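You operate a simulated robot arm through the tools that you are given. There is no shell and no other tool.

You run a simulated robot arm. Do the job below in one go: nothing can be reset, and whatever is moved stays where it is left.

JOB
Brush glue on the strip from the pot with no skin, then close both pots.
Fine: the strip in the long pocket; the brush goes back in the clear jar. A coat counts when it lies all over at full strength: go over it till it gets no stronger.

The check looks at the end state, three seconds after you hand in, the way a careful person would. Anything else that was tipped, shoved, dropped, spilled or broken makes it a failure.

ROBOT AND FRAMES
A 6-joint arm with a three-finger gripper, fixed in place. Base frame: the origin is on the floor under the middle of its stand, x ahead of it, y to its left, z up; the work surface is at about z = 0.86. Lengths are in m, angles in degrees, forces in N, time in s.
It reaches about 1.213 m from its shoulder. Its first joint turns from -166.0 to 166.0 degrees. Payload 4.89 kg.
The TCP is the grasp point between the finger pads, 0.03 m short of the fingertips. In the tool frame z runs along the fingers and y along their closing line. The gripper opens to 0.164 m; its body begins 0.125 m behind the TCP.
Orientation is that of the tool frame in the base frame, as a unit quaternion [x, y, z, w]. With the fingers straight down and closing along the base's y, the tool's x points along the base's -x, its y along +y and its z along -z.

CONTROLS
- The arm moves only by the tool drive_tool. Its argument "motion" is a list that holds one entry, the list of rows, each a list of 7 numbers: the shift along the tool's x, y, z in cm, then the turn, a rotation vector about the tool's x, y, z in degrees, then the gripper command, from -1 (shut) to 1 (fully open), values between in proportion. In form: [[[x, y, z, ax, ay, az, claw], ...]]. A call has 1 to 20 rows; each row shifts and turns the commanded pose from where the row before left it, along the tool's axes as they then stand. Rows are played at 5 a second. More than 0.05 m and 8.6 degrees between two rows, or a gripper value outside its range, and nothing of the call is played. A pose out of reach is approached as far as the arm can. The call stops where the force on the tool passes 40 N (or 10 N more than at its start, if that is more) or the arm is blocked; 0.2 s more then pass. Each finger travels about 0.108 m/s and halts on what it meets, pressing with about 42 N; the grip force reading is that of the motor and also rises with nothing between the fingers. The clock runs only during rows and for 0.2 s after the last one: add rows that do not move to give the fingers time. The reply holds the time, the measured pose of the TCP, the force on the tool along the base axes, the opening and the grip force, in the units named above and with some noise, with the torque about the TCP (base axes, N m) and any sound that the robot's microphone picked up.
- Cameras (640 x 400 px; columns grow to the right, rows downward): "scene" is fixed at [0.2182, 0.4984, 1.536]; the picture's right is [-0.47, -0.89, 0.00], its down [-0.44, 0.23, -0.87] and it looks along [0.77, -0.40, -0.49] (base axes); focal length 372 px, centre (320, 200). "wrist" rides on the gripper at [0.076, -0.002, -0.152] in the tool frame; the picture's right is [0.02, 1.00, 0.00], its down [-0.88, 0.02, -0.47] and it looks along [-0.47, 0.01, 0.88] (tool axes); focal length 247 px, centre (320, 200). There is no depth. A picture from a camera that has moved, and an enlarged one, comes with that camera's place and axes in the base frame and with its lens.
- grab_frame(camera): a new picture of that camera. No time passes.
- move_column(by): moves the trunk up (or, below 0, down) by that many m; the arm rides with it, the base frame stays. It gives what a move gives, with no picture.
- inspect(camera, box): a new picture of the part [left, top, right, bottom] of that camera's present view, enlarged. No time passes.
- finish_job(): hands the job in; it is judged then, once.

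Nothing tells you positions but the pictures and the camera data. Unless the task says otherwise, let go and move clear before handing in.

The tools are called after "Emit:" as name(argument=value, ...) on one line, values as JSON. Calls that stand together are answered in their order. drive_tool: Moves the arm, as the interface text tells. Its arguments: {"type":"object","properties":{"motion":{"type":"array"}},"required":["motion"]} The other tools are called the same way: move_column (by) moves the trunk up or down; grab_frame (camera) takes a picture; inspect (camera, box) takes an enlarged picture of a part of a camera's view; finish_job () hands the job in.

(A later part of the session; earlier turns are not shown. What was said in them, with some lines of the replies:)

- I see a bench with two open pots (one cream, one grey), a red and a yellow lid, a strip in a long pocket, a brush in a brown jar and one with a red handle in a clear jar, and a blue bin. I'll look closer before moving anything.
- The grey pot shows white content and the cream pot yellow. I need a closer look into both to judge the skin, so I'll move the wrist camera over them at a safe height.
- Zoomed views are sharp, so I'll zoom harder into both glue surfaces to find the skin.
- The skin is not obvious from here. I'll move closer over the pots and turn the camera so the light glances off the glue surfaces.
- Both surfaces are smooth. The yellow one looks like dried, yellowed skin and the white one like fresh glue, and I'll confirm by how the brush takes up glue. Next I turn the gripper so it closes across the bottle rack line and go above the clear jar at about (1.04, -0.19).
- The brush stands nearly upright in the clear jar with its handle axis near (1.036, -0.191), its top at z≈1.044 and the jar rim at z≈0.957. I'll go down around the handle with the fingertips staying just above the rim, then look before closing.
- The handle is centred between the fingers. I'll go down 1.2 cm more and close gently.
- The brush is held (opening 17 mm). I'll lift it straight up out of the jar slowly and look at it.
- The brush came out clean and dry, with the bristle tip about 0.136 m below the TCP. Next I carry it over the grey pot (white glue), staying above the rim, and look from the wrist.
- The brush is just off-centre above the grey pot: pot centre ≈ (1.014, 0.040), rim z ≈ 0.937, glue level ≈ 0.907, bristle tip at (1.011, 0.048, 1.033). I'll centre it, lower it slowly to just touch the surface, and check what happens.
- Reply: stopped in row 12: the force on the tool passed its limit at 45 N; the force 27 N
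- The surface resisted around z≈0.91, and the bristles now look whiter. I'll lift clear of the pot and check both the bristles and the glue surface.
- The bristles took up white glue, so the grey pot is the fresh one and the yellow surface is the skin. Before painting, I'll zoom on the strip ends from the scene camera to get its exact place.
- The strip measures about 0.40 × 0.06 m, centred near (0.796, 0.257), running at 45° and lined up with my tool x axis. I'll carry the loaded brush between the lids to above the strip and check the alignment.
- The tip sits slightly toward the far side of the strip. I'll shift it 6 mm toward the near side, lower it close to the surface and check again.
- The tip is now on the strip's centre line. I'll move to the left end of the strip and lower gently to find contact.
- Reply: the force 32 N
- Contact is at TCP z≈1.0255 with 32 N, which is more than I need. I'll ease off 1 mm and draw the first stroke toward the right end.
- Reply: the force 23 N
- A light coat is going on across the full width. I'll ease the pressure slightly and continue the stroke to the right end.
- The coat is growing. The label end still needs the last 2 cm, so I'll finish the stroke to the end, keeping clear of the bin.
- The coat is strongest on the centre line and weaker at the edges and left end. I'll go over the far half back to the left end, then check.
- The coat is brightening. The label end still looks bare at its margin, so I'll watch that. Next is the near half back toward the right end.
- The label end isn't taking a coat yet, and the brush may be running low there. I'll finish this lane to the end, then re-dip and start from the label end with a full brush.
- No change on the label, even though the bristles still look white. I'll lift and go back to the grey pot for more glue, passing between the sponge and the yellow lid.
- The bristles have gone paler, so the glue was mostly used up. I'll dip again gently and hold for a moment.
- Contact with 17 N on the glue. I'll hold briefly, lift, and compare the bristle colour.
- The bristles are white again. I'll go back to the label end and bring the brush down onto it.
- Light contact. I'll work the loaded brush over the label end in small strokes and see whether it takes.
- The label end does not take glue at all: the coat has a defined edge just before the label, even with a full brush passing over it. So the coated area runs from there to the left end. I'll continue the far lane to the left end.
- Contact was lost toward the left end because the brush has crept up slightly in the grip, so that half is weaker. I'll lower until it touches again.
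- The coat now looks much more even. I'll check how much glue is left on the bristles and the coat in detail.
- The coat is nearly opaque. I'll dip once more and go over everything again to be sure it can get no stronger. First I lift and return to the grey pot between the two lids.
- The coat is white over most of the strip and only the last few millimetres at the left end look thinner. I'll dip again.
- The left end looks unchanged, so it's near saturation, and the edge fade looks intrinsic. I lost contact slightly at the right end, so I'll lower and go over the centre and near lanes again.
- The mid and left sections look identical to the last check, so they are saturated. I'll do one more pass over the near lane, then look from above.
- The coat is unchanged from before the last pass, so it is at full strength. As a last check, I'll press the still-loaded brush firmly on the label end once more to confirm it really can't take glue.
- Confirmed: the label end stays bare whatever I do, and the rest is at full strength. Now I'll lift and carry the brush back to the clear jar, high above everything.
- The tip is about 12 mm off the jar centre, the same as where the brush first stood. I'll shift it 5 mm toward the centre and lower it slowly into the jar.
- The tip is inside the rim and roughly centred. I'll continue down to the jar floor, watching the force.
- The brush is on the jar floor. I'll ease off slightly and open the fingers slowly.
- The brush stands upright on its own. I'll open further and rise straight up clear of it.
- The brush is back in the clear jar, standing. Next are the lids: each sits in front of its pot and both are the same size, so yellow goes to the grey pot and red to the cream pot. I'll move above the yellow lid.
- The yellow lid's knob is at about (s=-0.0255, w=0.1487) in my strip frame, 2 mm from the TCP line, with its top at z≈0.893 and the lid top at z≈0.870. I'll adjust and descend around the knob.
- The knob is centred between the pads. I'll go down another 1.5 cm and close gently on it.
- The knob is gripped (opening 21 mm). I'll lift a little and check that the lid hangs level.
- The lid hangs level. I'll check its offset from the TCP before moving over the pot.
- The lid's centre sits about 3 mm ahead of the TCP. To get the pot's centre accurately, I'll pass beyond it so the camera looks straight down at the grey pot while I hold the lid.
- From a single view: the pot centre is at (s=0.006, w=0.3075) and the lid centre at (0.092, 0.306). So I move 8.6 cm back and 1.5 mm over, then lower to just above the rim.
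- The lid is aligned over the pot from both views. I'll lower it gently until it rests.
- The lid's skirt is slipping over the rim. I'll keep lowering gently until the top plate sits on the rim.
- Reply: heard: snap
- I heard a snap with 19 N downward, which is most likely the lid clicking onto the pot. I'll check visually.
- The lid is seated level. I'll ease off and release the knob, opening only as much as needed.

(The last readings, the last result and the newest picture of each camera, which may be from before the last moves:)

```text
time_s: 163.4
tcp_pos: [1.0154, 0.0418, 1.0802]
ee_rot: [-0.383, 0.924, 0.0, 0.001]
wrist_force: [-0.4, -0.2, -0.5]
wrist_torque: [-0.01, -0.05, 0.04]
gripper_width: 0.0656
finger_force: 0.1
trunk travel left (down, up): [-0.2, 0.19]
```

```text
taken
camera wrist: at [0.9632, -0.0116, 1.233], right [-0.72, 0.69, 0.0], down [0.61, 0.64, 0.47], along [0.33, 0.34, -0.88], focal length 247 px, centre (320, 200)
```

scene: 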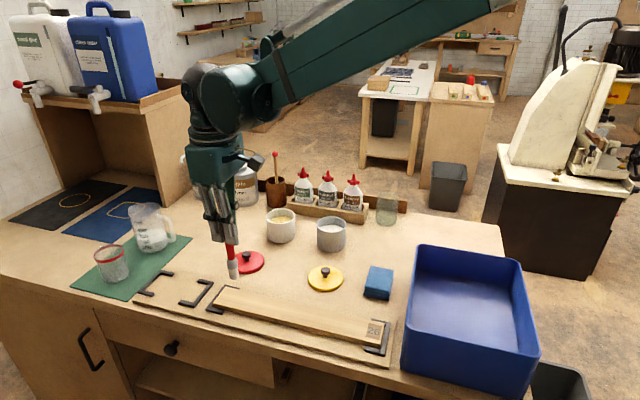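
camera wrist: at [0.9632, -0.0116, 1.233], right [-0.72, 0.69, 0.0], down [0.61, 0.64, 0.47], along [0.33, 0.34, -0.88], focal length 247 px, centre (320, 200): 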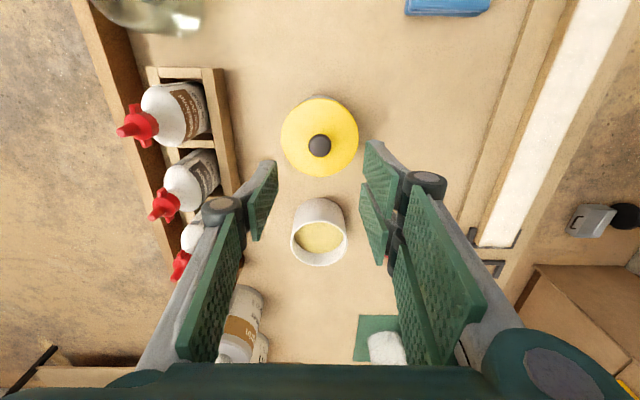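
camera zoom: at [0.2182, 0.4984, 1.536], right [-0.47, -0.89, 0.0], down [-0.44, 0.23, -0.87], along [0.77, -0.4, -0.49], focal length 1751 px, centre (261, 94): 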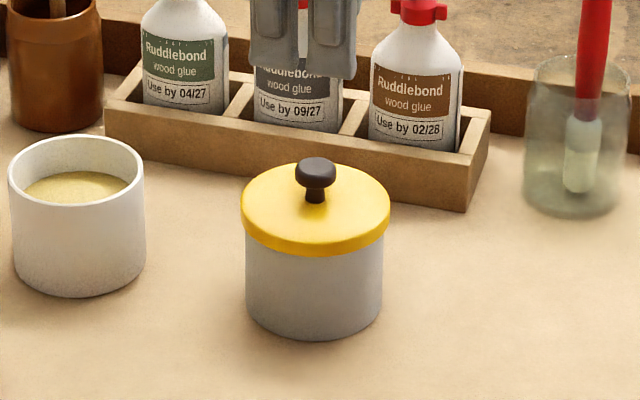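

The grey pot is closed. Next is the red lid at about (s=0.205, w=0.148), so I'll move above it.

Emit:
drive_tool(motion=[[[-2.5, 2.0, 0, 0, 0, 0, -0.2], [-2.5, 2.0, 0, 0, 0, 0, -0.1], [-2.5, 2.0, 0, 0, 0, 0, 0], [-2.5, 2.0, 0, 0, 0, 0, 0], [-2.5, 2.0, 0, 0, 0, 0, 0], [-2.5, 2.0, 0, 0, 0, 0, 0], [-2.5, 2.0, 0, 0, 0, 0, 0], [-2.5, 2.0, 0, 0, 0, 0, 0], [0, 0, 0, 0, 0, 0, 0], [0, 0, 0, 0, 0, 0, 0]]])

Emit:
grab_frame(camera="wrist")

Emit:
inspect(camera="wrist", box=[270, 80, 370, 170])

Emit:
inspect(camera="scene", box=[220, 240, 275, 285])

```text
time_s: 165.6
tcp_pos: [1.0439, 0.2968, 1.0794]
ee_rot: [-0.383, 0.924, -0.001, 0.0]
wrist_force: [-0.4, 1.0, -0.5]
wrist_torque: [-0.07, 0.0, -0.02]
gripper_width: 0.0819
finger_force: 0.0
trunk travel left (down, up): [-0.2, 0.19]
```

```text
taken
camera wrist: at [0.9922, 0.2426, 1.2328], right [-0.72, 0.69, 0.0], down [0.61, 0.64, 0.47], along [0.33, 0.34, -0.88], focal length 247 px, centre (320, 200)
```

wrist: 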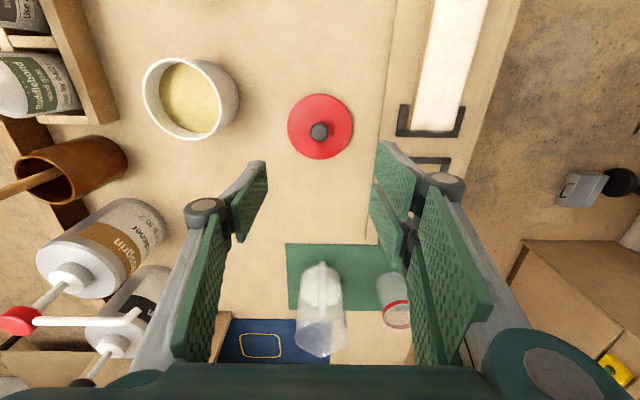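

```text
4.44 times, centred on (320, 125) of wrist
camera zoom: at [0.9922, 0.2426, 1.2328], right [-0.72, 0.69, 0.0], down [0.61, 0.64, 0.47], along [0.33, 0.34, -0.88], focal length 1098 px, centre (320, 533)
```

zoom: 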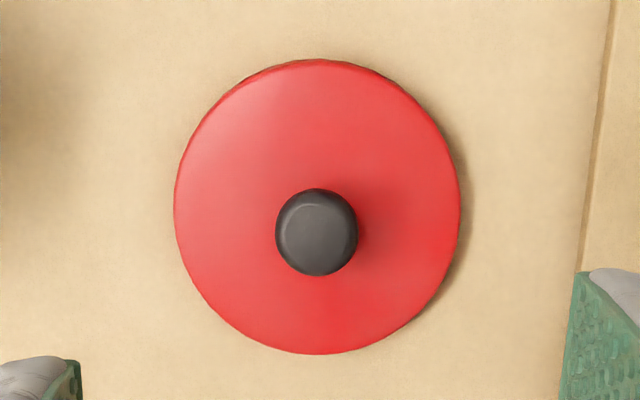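

```text
8.89 times, centred on (248, 262) of scene
camera zoom: at [0.2182, 0.4984, 1.536], right [-0.47, -0.89, 0.0], down [-0.44, 0.23, -0.87], along [0.77, -0.4, -0.49], focal length 3307 px, centre (964, -356)
```

zoom: 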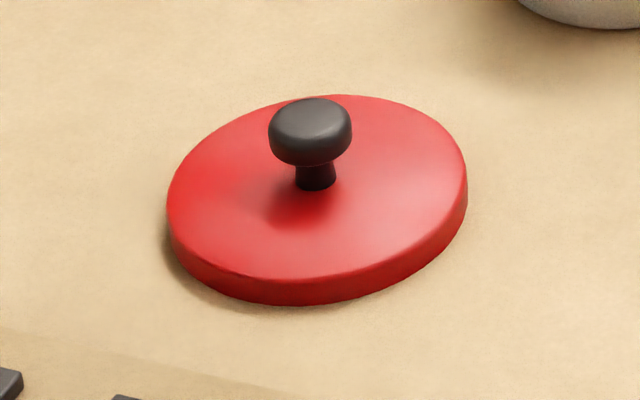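

The red lid is the same type. I'll shift onto its knob and descend the same way as before.

Emit:
drive_tool(motion=[[[-0.4, -0.15, 1, 0, 0, 0, -0.1], [0, 0, 2, 0, 0, 0, -0.2], [0, 0, 2, 0, 0, 0, -0.2], [0, 0, 2, 0, 0, 0, -0.2], [0, 0, 2, 0, 0, 0, -0.2], [0, 0, 2, 0, 0, 0, -0.2], [0, 0, 2, 0, 0, 0, -0.2], [0, 0, 1.5, 0, 0, 0, -0.2], [0, 0, 1, 0, 0, 0, -0.2], [0, 0, 0.5, 0, 0, 0, -0.2], [0, 0, 0, 0, 0, 0, -0.2]]])

Emit:
grab_frame(camera="wrist")

```text
time_s: 168.0
tcp_pos: [1.0473, 0.2982, 0.9206]
ee_rot: [-0.383, 0.924, 0.0, 0.0]
wrist_force: [-0.6, 0.7, 0.0]
wrist_torque: [-0.03, 0.03, 0.03]
gripper_width: 0.0652
finger_force: 0.2
trunk travel left (down, up): [-0.2, 0.19]
```

```text
taken
camera wrist: at [0.9957, 0.2446, 1.0732], right [-0.72, 0.69, 0.0], down [0.61, 0.64, 0.47], along [0.33, 0.34, -0.88], focal length 247 px, centre (320, 200)
```

wrist: 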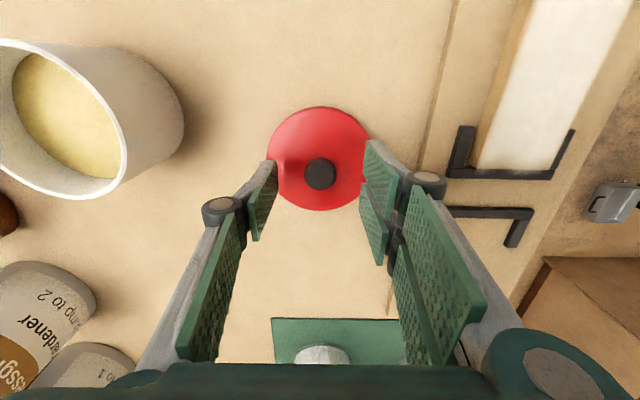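

The knob is centred. I'll descend the last 1.6 cm and close gently.

Emit:
drive_tool(motion=[[[0, 0, 0.6, 0, 0, 0, -0.2], [0, 0, 0.6, 0, 0, 0, -0.2], [0, 0, 0.4, 0, 0, 0, -0.2], [0, 0, 0, 0, 0, 0, -0.3], [0, 0, 0, 0, 0, 0, -0.4], [0, 0, 0, 0, 0, 0, -0.5], [0, 0, 0, 0, 0, 0, -0.55], [0, 0, 0, 0, 0, 0, -0.6], [0, 0, 0, 0, 0, 0, -0.65], [0, 0, 0, 0, 0, 0, -0.7], [0, 0, 0, 0, 0, 0, -0.8], [0, 0, 0, 0, 0, 0, -0.9], [0, 0, 0, 0, 0, 0, -1], [0, 0, 0, 0, 0, 0, -1]]])

Emit:
inspect(camera="wrist", box=[245, 90, 395, 240])

```text
time_s: 171.0
tcp_pos: [1.0479, 0.298, 0.9039]
ee_rot: [-0.383, 0.924, 0.0, 0.0]
wrist_force: [0.5, 0.3, -0.2]
wrist_torque: [0.01, 0.0, -0.04]
gripper_width: 0.0207
finger_force: 41.7
trunk travel left (down, up): [-0.2, 0.19]
```

```text
2.67 times, centred on (320, 165) of wrist
camera zoom: at [0.9955, 0.2445, 1.057], right [-0.72, 0.69, 0.0], down [0.61, 0.64, 0.47], along [0.33, 0.34, -0.88], focal length 659 px, centre (320, 293)
```

zoom: 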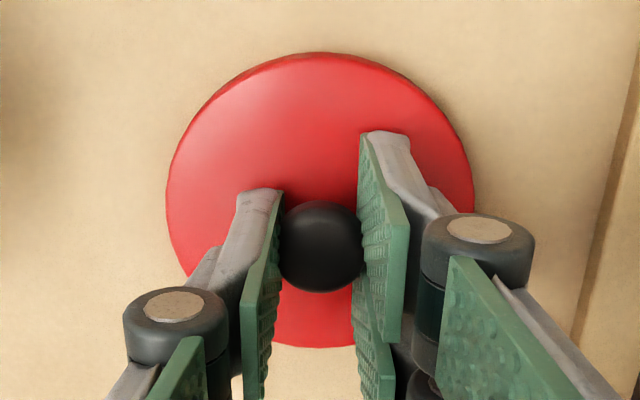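

The red lid is gripped. I'll lift it, then view the cream pot from the same relative position I used for the grey pot, so I can compare the two directly.

Emit:
drive_tool(motion=[[[0, 0, -0.5, 0, 0, 0, -1], [0, 0, -1, 0, 0, 0, -1], [0, 0, -1.5, 0, 0, 0, -1], [0, 0, -2, 0, 0, 0, -1], [0, 0, -2, 0, 0, 0, -1], [0, 0, -2, 0, 0, 0, -1], [0, 0, -2, 0, 0, 0, -1], [0, 0, -2, 0, 0, 0, -1], [0, 0, -0.55, 0, 0, 0, -1], [2.55, 0, 0, 0, 0, 0, -1], [2.55, 0, 0, 0, 0, 0, -1], [2.55, 0, 0, 0, 0, 0, -1], [0, 0, 0, 0, 0, 0, -1], [0, 0, 0, 0, 0, 0, -1]]])

Emit:
grab_frame(camera="wrist")

Emit:
inspect(camera="wrist", box=[130, 110, 250, 210])

Emit:
inspect(camera="wrist", box=[250, 100, 390, 230])

Emit:
inspect(camera="scene", box=[220, 170, 340, 290])

```text
time_s: 174.0
tcp_pos: [0.9941, 0.2438, 1.0387]
ee_rot: [-0.382, 0.924, 0.0, 0.001]
wrist_force: [0.2, -0.1, -0.3]
wrist_torque: [0.03, -0.02, 0.02]
gripper_width: 0.0207
finger_force: 42.0
trunk travel left (down, up): [-0.2, 0.19]
```

```text
taken
camera wrist: at [0.9416, 0.1904, 1.1918], right [-0.72, 0.69, 0.0], down [0.61, 0.64, 0.47], along [0.33, 0.34, -0.88], focal length 247 px, centre (320, 200)
```

wrist: 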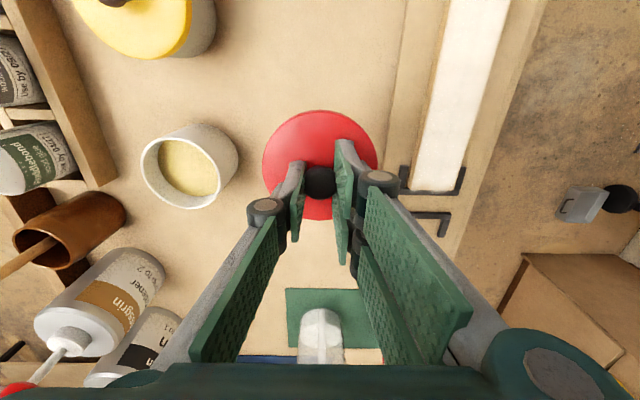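

```text
4.00 times, centred on (190, 160) of wrist
camera zoom: at [0.9416, 0.1904, 1.1918], right [-0.72, 0.69, 0.0], down [0.61, 0.64, 0.47], along [0.33, 0.34, -0.88], focal length 988 px, centre (840, 360)
```

zoom: 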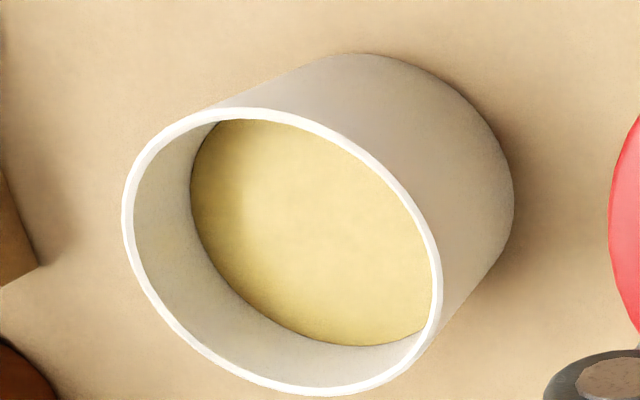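

```text
3.08 times, centred on (320, 165) of wrist
camera zoom: at [0.9416, 0.1904, 1.1918], right [-0.72, 0.69, 0.0], down [0.61, 0.64, 0.47], along [0.33, 0.34, -0.88], focal length 760 px, centre (320, 308)
```

zoom: 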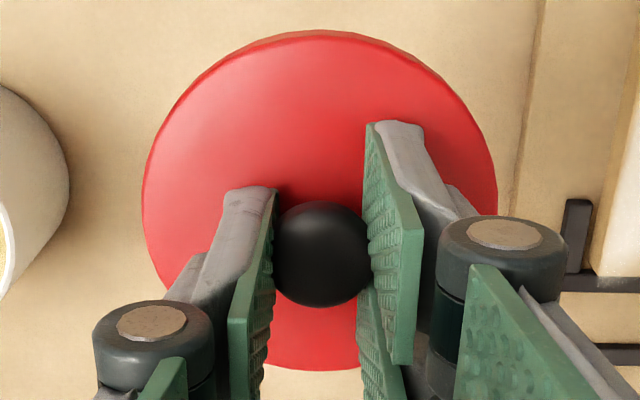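

```text
3.33 times, centred on (280, 230) of scene
camera zoom: at [0.2182, 0.4984, 1.536], right [-0.47, -0.89, 0.0], down [-0.44, 0.23, -0.87], along [0.77, -0.4, -0.49], focal length 1240 px, centre (453, 100)
```

zoom: 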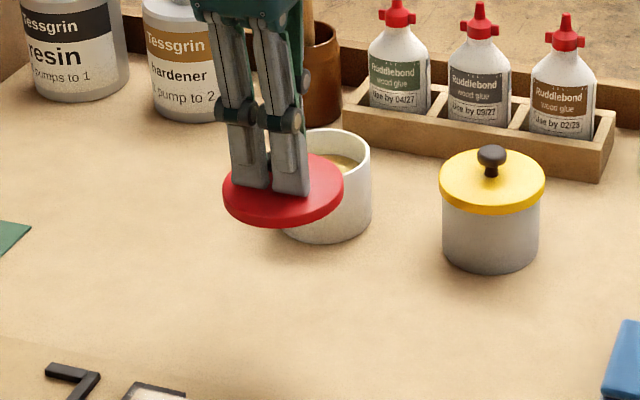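

Comparing the two views, the cream pot's seat position works out about 3.7 cm along and 15.7 cm across from here. I'll move the red lid there and hover just above the rim.

Emit:
drive_tool(motion=[[[-0.62, -2.61, 0, 0, 0, 0, -1], [-0.62, -2.61, 0, 0, 0, 0, -1], [-0.62, -2.61, 0, 0, 0, 0, -1], [-0.62, -2.61, 0, 0, 0, 0, -1], [-0.62, -2.61, 0, 0, 0, 0, -1], [-0.62, -2.61, 0, 0, 0, 0, -1], [0, 0, 1.5, 0, 0, 0, -1], [0, 0, 1.5, 0, 0, 0, -1], [0, 0, 1.0, 0, 0, 0, -1], [0, 0, 0.6, 0, 0, 0, -1], [0, 0, 0, 0, 0, 0, -1], [0, 0, 0, 0, 0, 0, -1]]])

Emit:
inspect(camera="scene", box=[240, 170, 325, 255])

Emit:
inspect(camera="wrist", box=[245, 90, 395, 240])

```text
time_s: 176.6
tcp_pos: [1.1317, 0.1606, 0.9931]
ee_rot: [-0.383, 0.924, 0.0, 0.0]
wrist_force: [0.0, -0.6, 0.0]
wrist_torque: [0.02, 0.02, -0.01]
gripper_width: 0.0207
finger_force: 41.8
trunk travel left (down, up): [-0.2, 0.19]
```

```text
4.71 times, centred on (282, 212) of scene
camera zoom: at [0.2182, 0.4984, 1.536], right [-0.47, -0.89, 0.0], down [-0.44, 0.23, -0.87], along [0.77, -0.4, -0.49], focal length 1751 px, centre (496, 141)
```

zoom: 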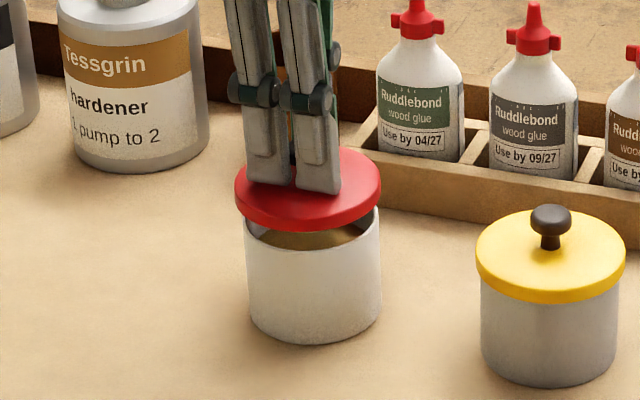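

```text
2.67 times, centred on (320, 165) of wrist
camera zoom: at [1.0788, 0.1061, 1.146], right [-0.72, 0.69, 0.0], down [0.61, 0.64, 0.47], along [0.33, 0.34, -0.88], focal length 659 px, centre (320, 293)
```

zoom: 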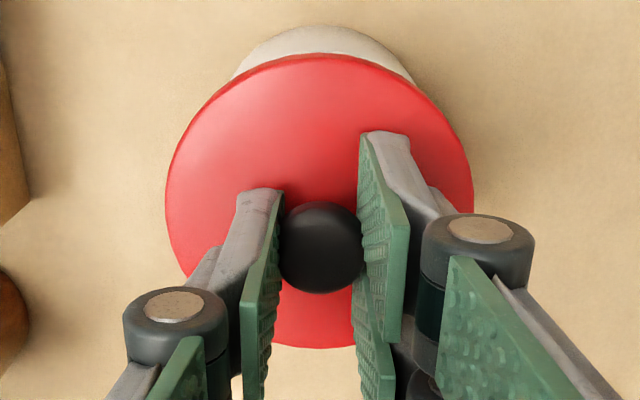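

The alignment is good to about 1 mm from both views. I'll nudge back 1 mm along the strip direction and lower gently.

Emit:
drive_tool(motion=[[[0.1, 0.03, 0, 0, 0, 0, -1], [0, 0, 0.5, 0, 0, 0, -1], [0, 0, 0.4, 0, 0, 0, -1], [0, 0, 0.3, 0, 0, 0, -1], [0, 0, 0.2, 0, 0, 0, -1], [0, 0, 0, 0, 0, 0, -1]]])

Emit:
inspect(camera="scene", box=[255, 185, 310, 240])

```text
time_s: 178.0
tcp_pos: [1.1299, 0.1597, 0.9797]
ee_rot: [-0.383, 0.924, 0.0, 0.0]
wrist_force: [-0.1, 0.0, 0.2]
wrist_torque: [0.0, -0.02, 0.03]
gripper_width: 0.0207
finger_force: 42.4
trunk travel left (down, up): [-0.2, 0.19]
```

```text
7.27 times, centred on (282, 212) of scene
camera zoom: at [0.2182, 0.4984, 1.536], right [-0.47, -0.89, 0.0], down [-0.44, 0.23, -0.87], along [0.77, -0.4, -0.49], focal length 2706 px, centre (593, 109)
```

zoom: 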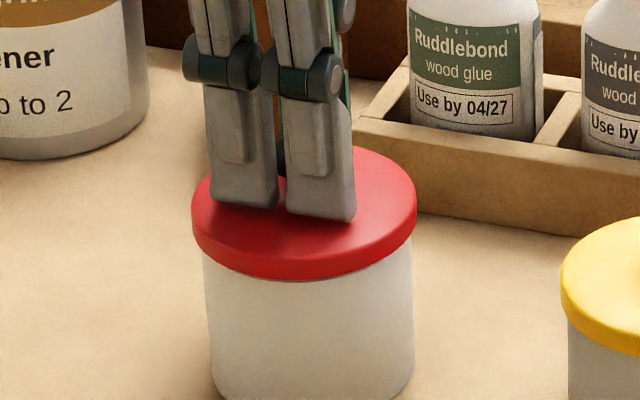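

Emit:
drive_tool(motion=[[[0, 0, 0.1, 0, 0, 0, -1], [0, 0, 0.1, 0, 0, 0, -1], [0, 0, 0.1, 0, 0, 0, -1], [0, 0, 0, 0, 0, 0, -1]]])

```text
time_s: 179.0
tcp_pos: [1.1294, 0.1596, 0.9759]
ee_rot: [-0.383, 0.924, 0.0, 0.0]
wrist_force: [-0.4, -0.3, -1.1]
wrist_torque: [0.03, 0.05, -0.02]
gripper_width: 0.0206
finger_force: 41.9
trunk travel left (down, up): [-0.2, 0.19]
```

Emit:
drive_tool(motion=[[[0, 0, 0.1, 0, 0, 0, -1], [0, 0, 0, 0, 0, 0, -1], [0, 0, 0.1, 0, 0, 0, -1], [0, 0, 0, 0, 0, 0, -1], [0, 0, 0.1, 0, 0, 0, -1], [0, 0, 0, 0, 0, 0, -1]]])

```text
time_s: 180.4
tcp_pos: [1.1296, 0.1601, 0.9738]
ee_rot: [-0.382, 0.924, 0.0, 0.001]
wrist_force: [0.4, 0.8, 0.2]
wrist_torque: [0.02, -0.01, 0.02]
gripper_width: 0.0206
finger_force: 42.1
trunk travel left (down, up): [-0.2, 0.19]
```

Emit:
drive_tool(motion=[[[0, 0, 0.1, 0, 0, 0, -1], [0, 0, 0, 0, 0, 0, -1], [0, 0, 0.1, 0, 0, 0, -1], [0, 0, 0, 0, 0, 0, -1]]])

Emit:
inspect(camera="scene", box=[255, 185, 310, 240])

```text
time_s: 181.4
tcp_pos: [1.13, 0.1593, 0.9697]
ee_rot: [-0.383, 0.924, 0.0, 0.0]
wrist_force: [-0.7, 0.1, -0.5]
wrist_torque: [0.01, -0.02, 0.0]
gripper_width: 0.0207
finger_force: 42.2
trunk travel left (down, up): [-0.2, 0.19]
```

```text
7.27 times, centred on (282, 212) of scene
camera zoom: at [0.2182, 0.4984, 1.536], right [-0.47, -0.89, 0.0], down [-0.44, 0.23, -0.87], along [0.77, -0.4, -0.49], focal length 2706 px, centre (593, 109)
```

zoom: 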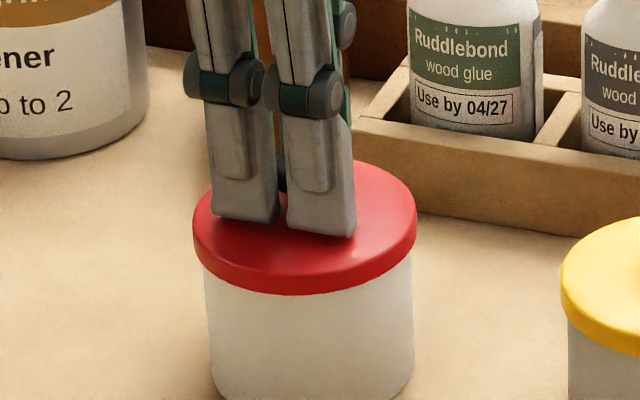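

Emit:
drive_tool(motion=[[[0, 0, 0.1, 0, 0, 0, -1], [0, 0, 0, 0, 0, 0, -1], [0, 0, 0.05, 0, 0, 0, -1], [0, 0, 0, 0, 0, 0, -1]]])

```text
time_s: 182.4
tcp_pos: [1.1295, 0.1583, 0.971]
ee_rot: [-0.383, 0.924, 0.0, 0.001]
wrist_force: [4.6, 0.3, 13.5]
wrist_torque: [0.14, -0.07, -0.07]
gripper_width: 0.0206
finger_force: 41.3
trunk travel left (down, up): [-0.2, 0.19]
heard: snap
```

The red lid snapped onto the cream pot too. I'll ease off, release the knob, rise clear and check.

Emit:
drive_tool(motion=[[[0, 0, -0.05, 0, 0, 0, -1], [0, 0, 0, 0, 0, 0, -0.76], [0, 0, 0, 0, 0, 0, -0.72], [0, 0, 0, 0, 0, 0, -0.68], [0, 0, 0, 0, 0, 0, -0.6], [0, 0, 0, 0, 0, 0, -0.5], [0, 0, 0, 0, 0, 0, -0.4], [0, 0, 0, 0, 0, 0, -0.3], [0, 0, 0, 0, 0, 0, -0.2], [0, 0, 0, 0, 0, 0, -0.2], [0, 0, -1, 0, 0, 0, -0.2], [0, 0, -2, 0, 0, 0, -0.2], [0, 0, -2, 0, 0, 0, -0.2], [0, 0, -2, 0, 0, 0, -0.2], [0, 0, -3, 0, 0, 0, -0.2], [0, 0, -3, 0, 0, 0, -0.2], [0, 0, -3, 0, 0, 0, -0.2], [0, 0, 0, 0, 0, 0, -0.2]]])

Emit:
grab_frame(camera="scene")

Emit:
inspect(camera="scene", box=[240, 170, 360, 260])

Emit:
grab_frame(camera="wrist")

```text
time_s: 186.2
tcp_pos: [1.1286, 0.1595, 1.1308]
ee_rot: [-0.382, 0.924, 0.001, 0.001]
wrist_force: [-0.8, 0.0, 0.8]
wrist_torque: [0.02, -0.07, 0.01]
gripper_width: 0.0657
finger_force: 0.1
trunk travel left (down, up): [-0.2, 0.19]
```

```text
taken
```

scene: 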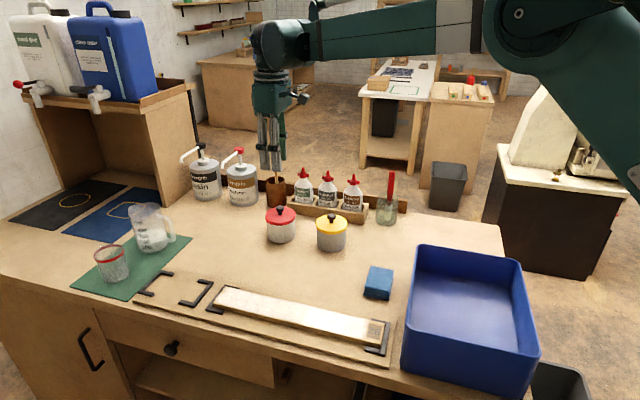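

```text
4.44 times, centred on (300, 215) of scene
camera zoom: at [0.2182, 0.4984, 1.536], right [-0.47, -0.89, 0.0], down [-0.44, 0.23, -0.87], along [0.77, -0.4, -0.49], focal length 1653 px, centre (409, 133)
```

zoom: 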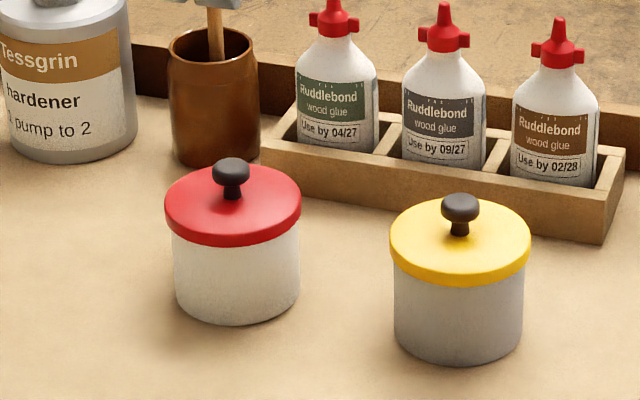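

```text
taken
camera wrist: at [1.0767, 0.1058, 1.2841], right [-0.72, 0.69, 0.0], down [0.61, 0.64, 0.47], along [0.33, 0.34, -0.88], focal length 247 px, centre (320, 200)
```

wrist: 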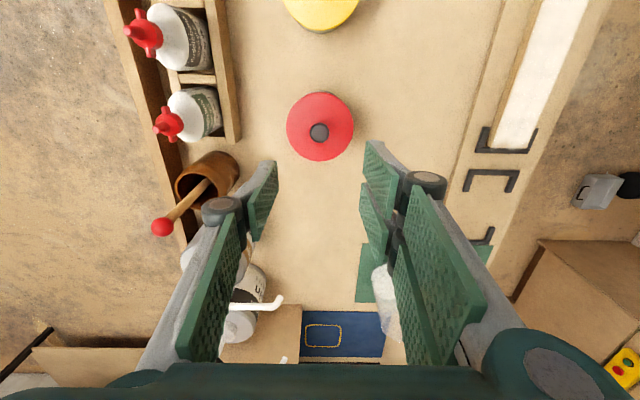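

Both pots are closed and everything else looks undisturbed. I'll pull back high over the strip to check the coat once more from above, with the arm clear.

Emit:
drive_tool(motion=[[[0, 0, -3, 0, 0, 0, 0], [3.17, 3.05, -1.2, 0, 0, 0, 0.3], [3.17, 3.05, -1.2, 0, 0, 0, 0.5], [3.17, 3.05, -1.2, 0, 0, 0, 0.5], [3.17, 3.05, -1.2, 0, 0, 0, 0.5], [3.17, 3.05, -1.2, 0, 0, 0, 0.5], [3.17, 3.05, -1.2, 0, 0, 0, 0.5], [3.17, 3.05, -1.2, 0, 0, 0, 0.5], [3.17, 3.05, -1.2, 0, 0, 0, 0.5], [3.17, 3.05, -1.2, 0, 0, 0, 0.5], [3.17, 3.05, -1.2, 0, 0, 0, 0.5], [0, 0, 0, 0, 0, 0, 0.5]]])

Emit:
grab_frame(camera="wrist")

Emit:
grab_frame(camera="scene")

```text
time_s: 188.8
tcp_pos: [0.6875, 0.1499, 1.2803]
ee_rot: [-0.383, 0.924, 0.001, 0.001]
wrist_force: [-1.6, -0.2, 0.1]
wrist_torque: [0.02, -0.25, 0.02]
gripper_width: 0.123
finger_force: 0.0
trunk travel left (down, up): [-0.2, 0.19]
```

```text
taken
camera wrist: at [0.6361, 0.0969, 1.4335], right [-0.72, 0.69, 0.0], down [0.61, 0.64, 0.47], along [0.33, 0.34, -0.88], focal length 247 px, centre (320, 200)
```

wrist: 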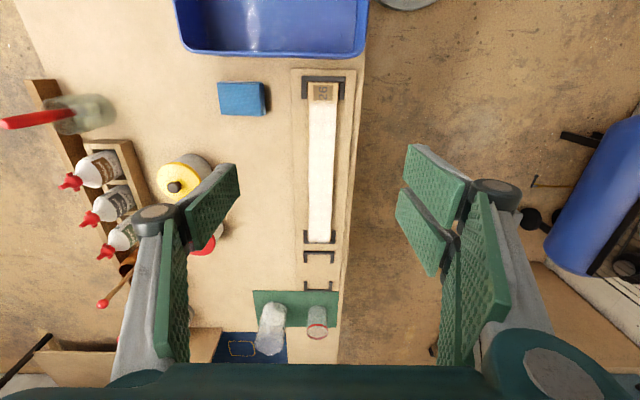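

```text
taken
```

scene: 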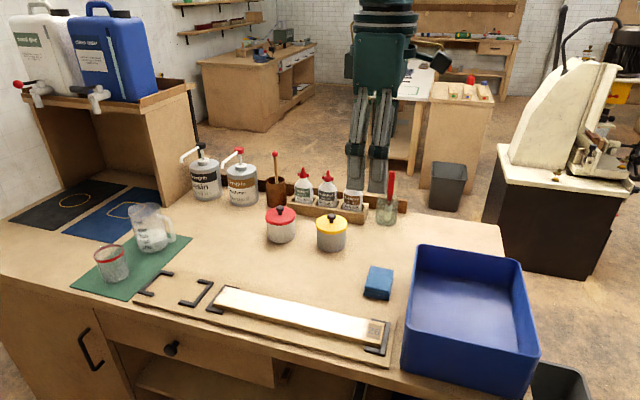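

Emit:
inspect(camera="wrist", box=[285, 65, 365, 165])

Emit:
inspect(camera="wrist", box=[285, 155, 365, 265])

Emit:
inspect(camera="scene", box=[200, 270, 400, 370])

Emit:
inspect(camera="scene", box=[360, 160, 420, 235])

```text
4.00 times, centred on (325, 115) of wrist
camera zoom: at [0.6361, 0.0969, 1.4335], right [-0.72, 0.69, 0.0], down [0.61, 0.64, 0.47], along [0.33, 0.34, -0.88], focal length 988 px, centre (300, 540)
```

zoom: 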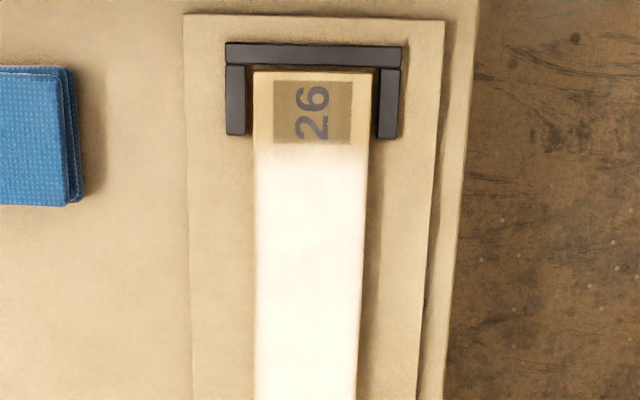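

```text
3.64 times, centred on (325, 210) of wrist
camera zoom: at [0.6361, 0.0969, 1.4335], right [-0.72, 0.69, 0.0], down [0.61, 0.64, 0.47], along [0.33, 0.34, -0.88], focal length 898 px, centre (302, 164)
```

zoom: 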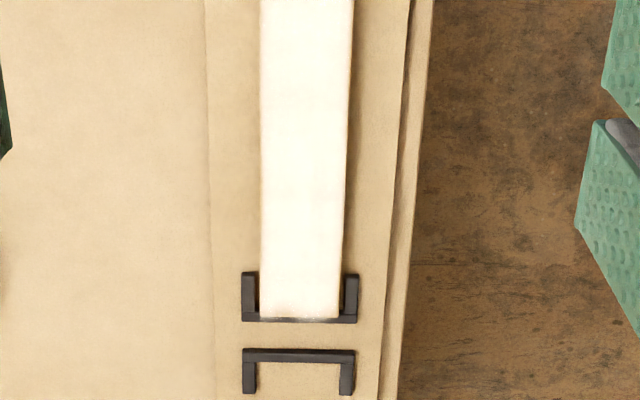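

```text
3.20 times, centred on (300, 320) of scene
camera zoom: at [0.2182, 0.4984, 1.536], right [-0.47, -0.89, 0.0], down [-0.44, 0.23, -0.87], along [0.77, -0.4, -0.49], focal length 1190 px, centre (384, -184)
```

zoom: 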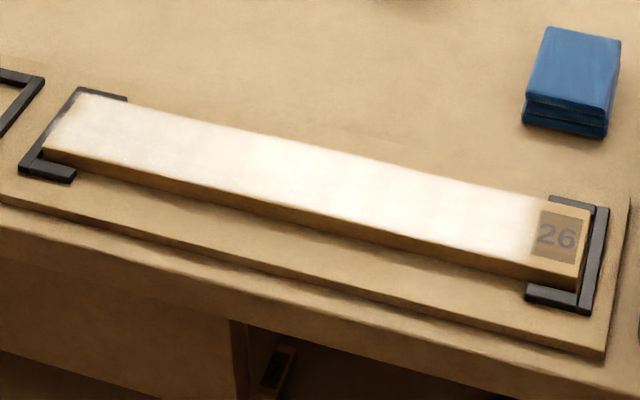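

```text
5.33 times, centred on (390, 198) of scene
camera zoom: at [0.2182, 0.4984, 1.536], right [-0.47, -0.89, 0.0], down [-0.44, 0.23, -0.87], along [0.77, -0.4, -0.49], focal length 1984 px, centre (-53, 213)
```

zoom: 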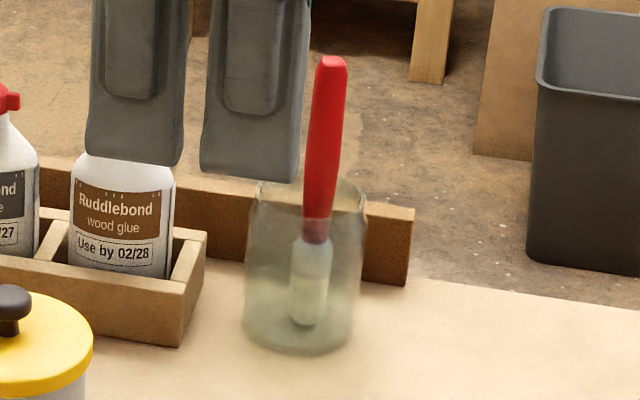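

From above, the coat is an even, opaque white from the label's edge to the far end. The label patch stayed bare however I brushed it. The strip is in the long pocket, the brush stands in the clear jar, both lids are snapped on, and the arm is clear, so I'm handing in.

Emit:
finish_job()

```text
The job is handed in.
```

The strip has its coat of glue, both pots are closed and the job is handed in. I haven't been told whether it passed.

- **Glue:** I took it from the grey pot. When I dipped the brush, the bristles came up white and wet. I judged the yellow surface in the cream pot to be skin by its look and did not touch it.
- **Coat:** It is an even, opaque white from the edge of the "26" label to the left end. Extra passes, including ones after a fresh dip, made it no stronger.
- **Label patch:** The label patch and the bare wood around it at that end took no glue. I went over it several times, twice with a loaded brush, and it stayed bare. If the check counts that end as part of the strip, the coat may be marked short there.
- **Brush:** It is back in the clear jar and standing on its own.
- **Pots:** The yellow lid is on the grey pot and the red lid on the cream pot. Both lids snapped on and sit level.
- **Strip and bracket:** The strip is still in the long pocket. A faint whitish streak shows on the black bracket at the left end of the strip, which may be a trace of glue. I saw nothing else moved or spilled.
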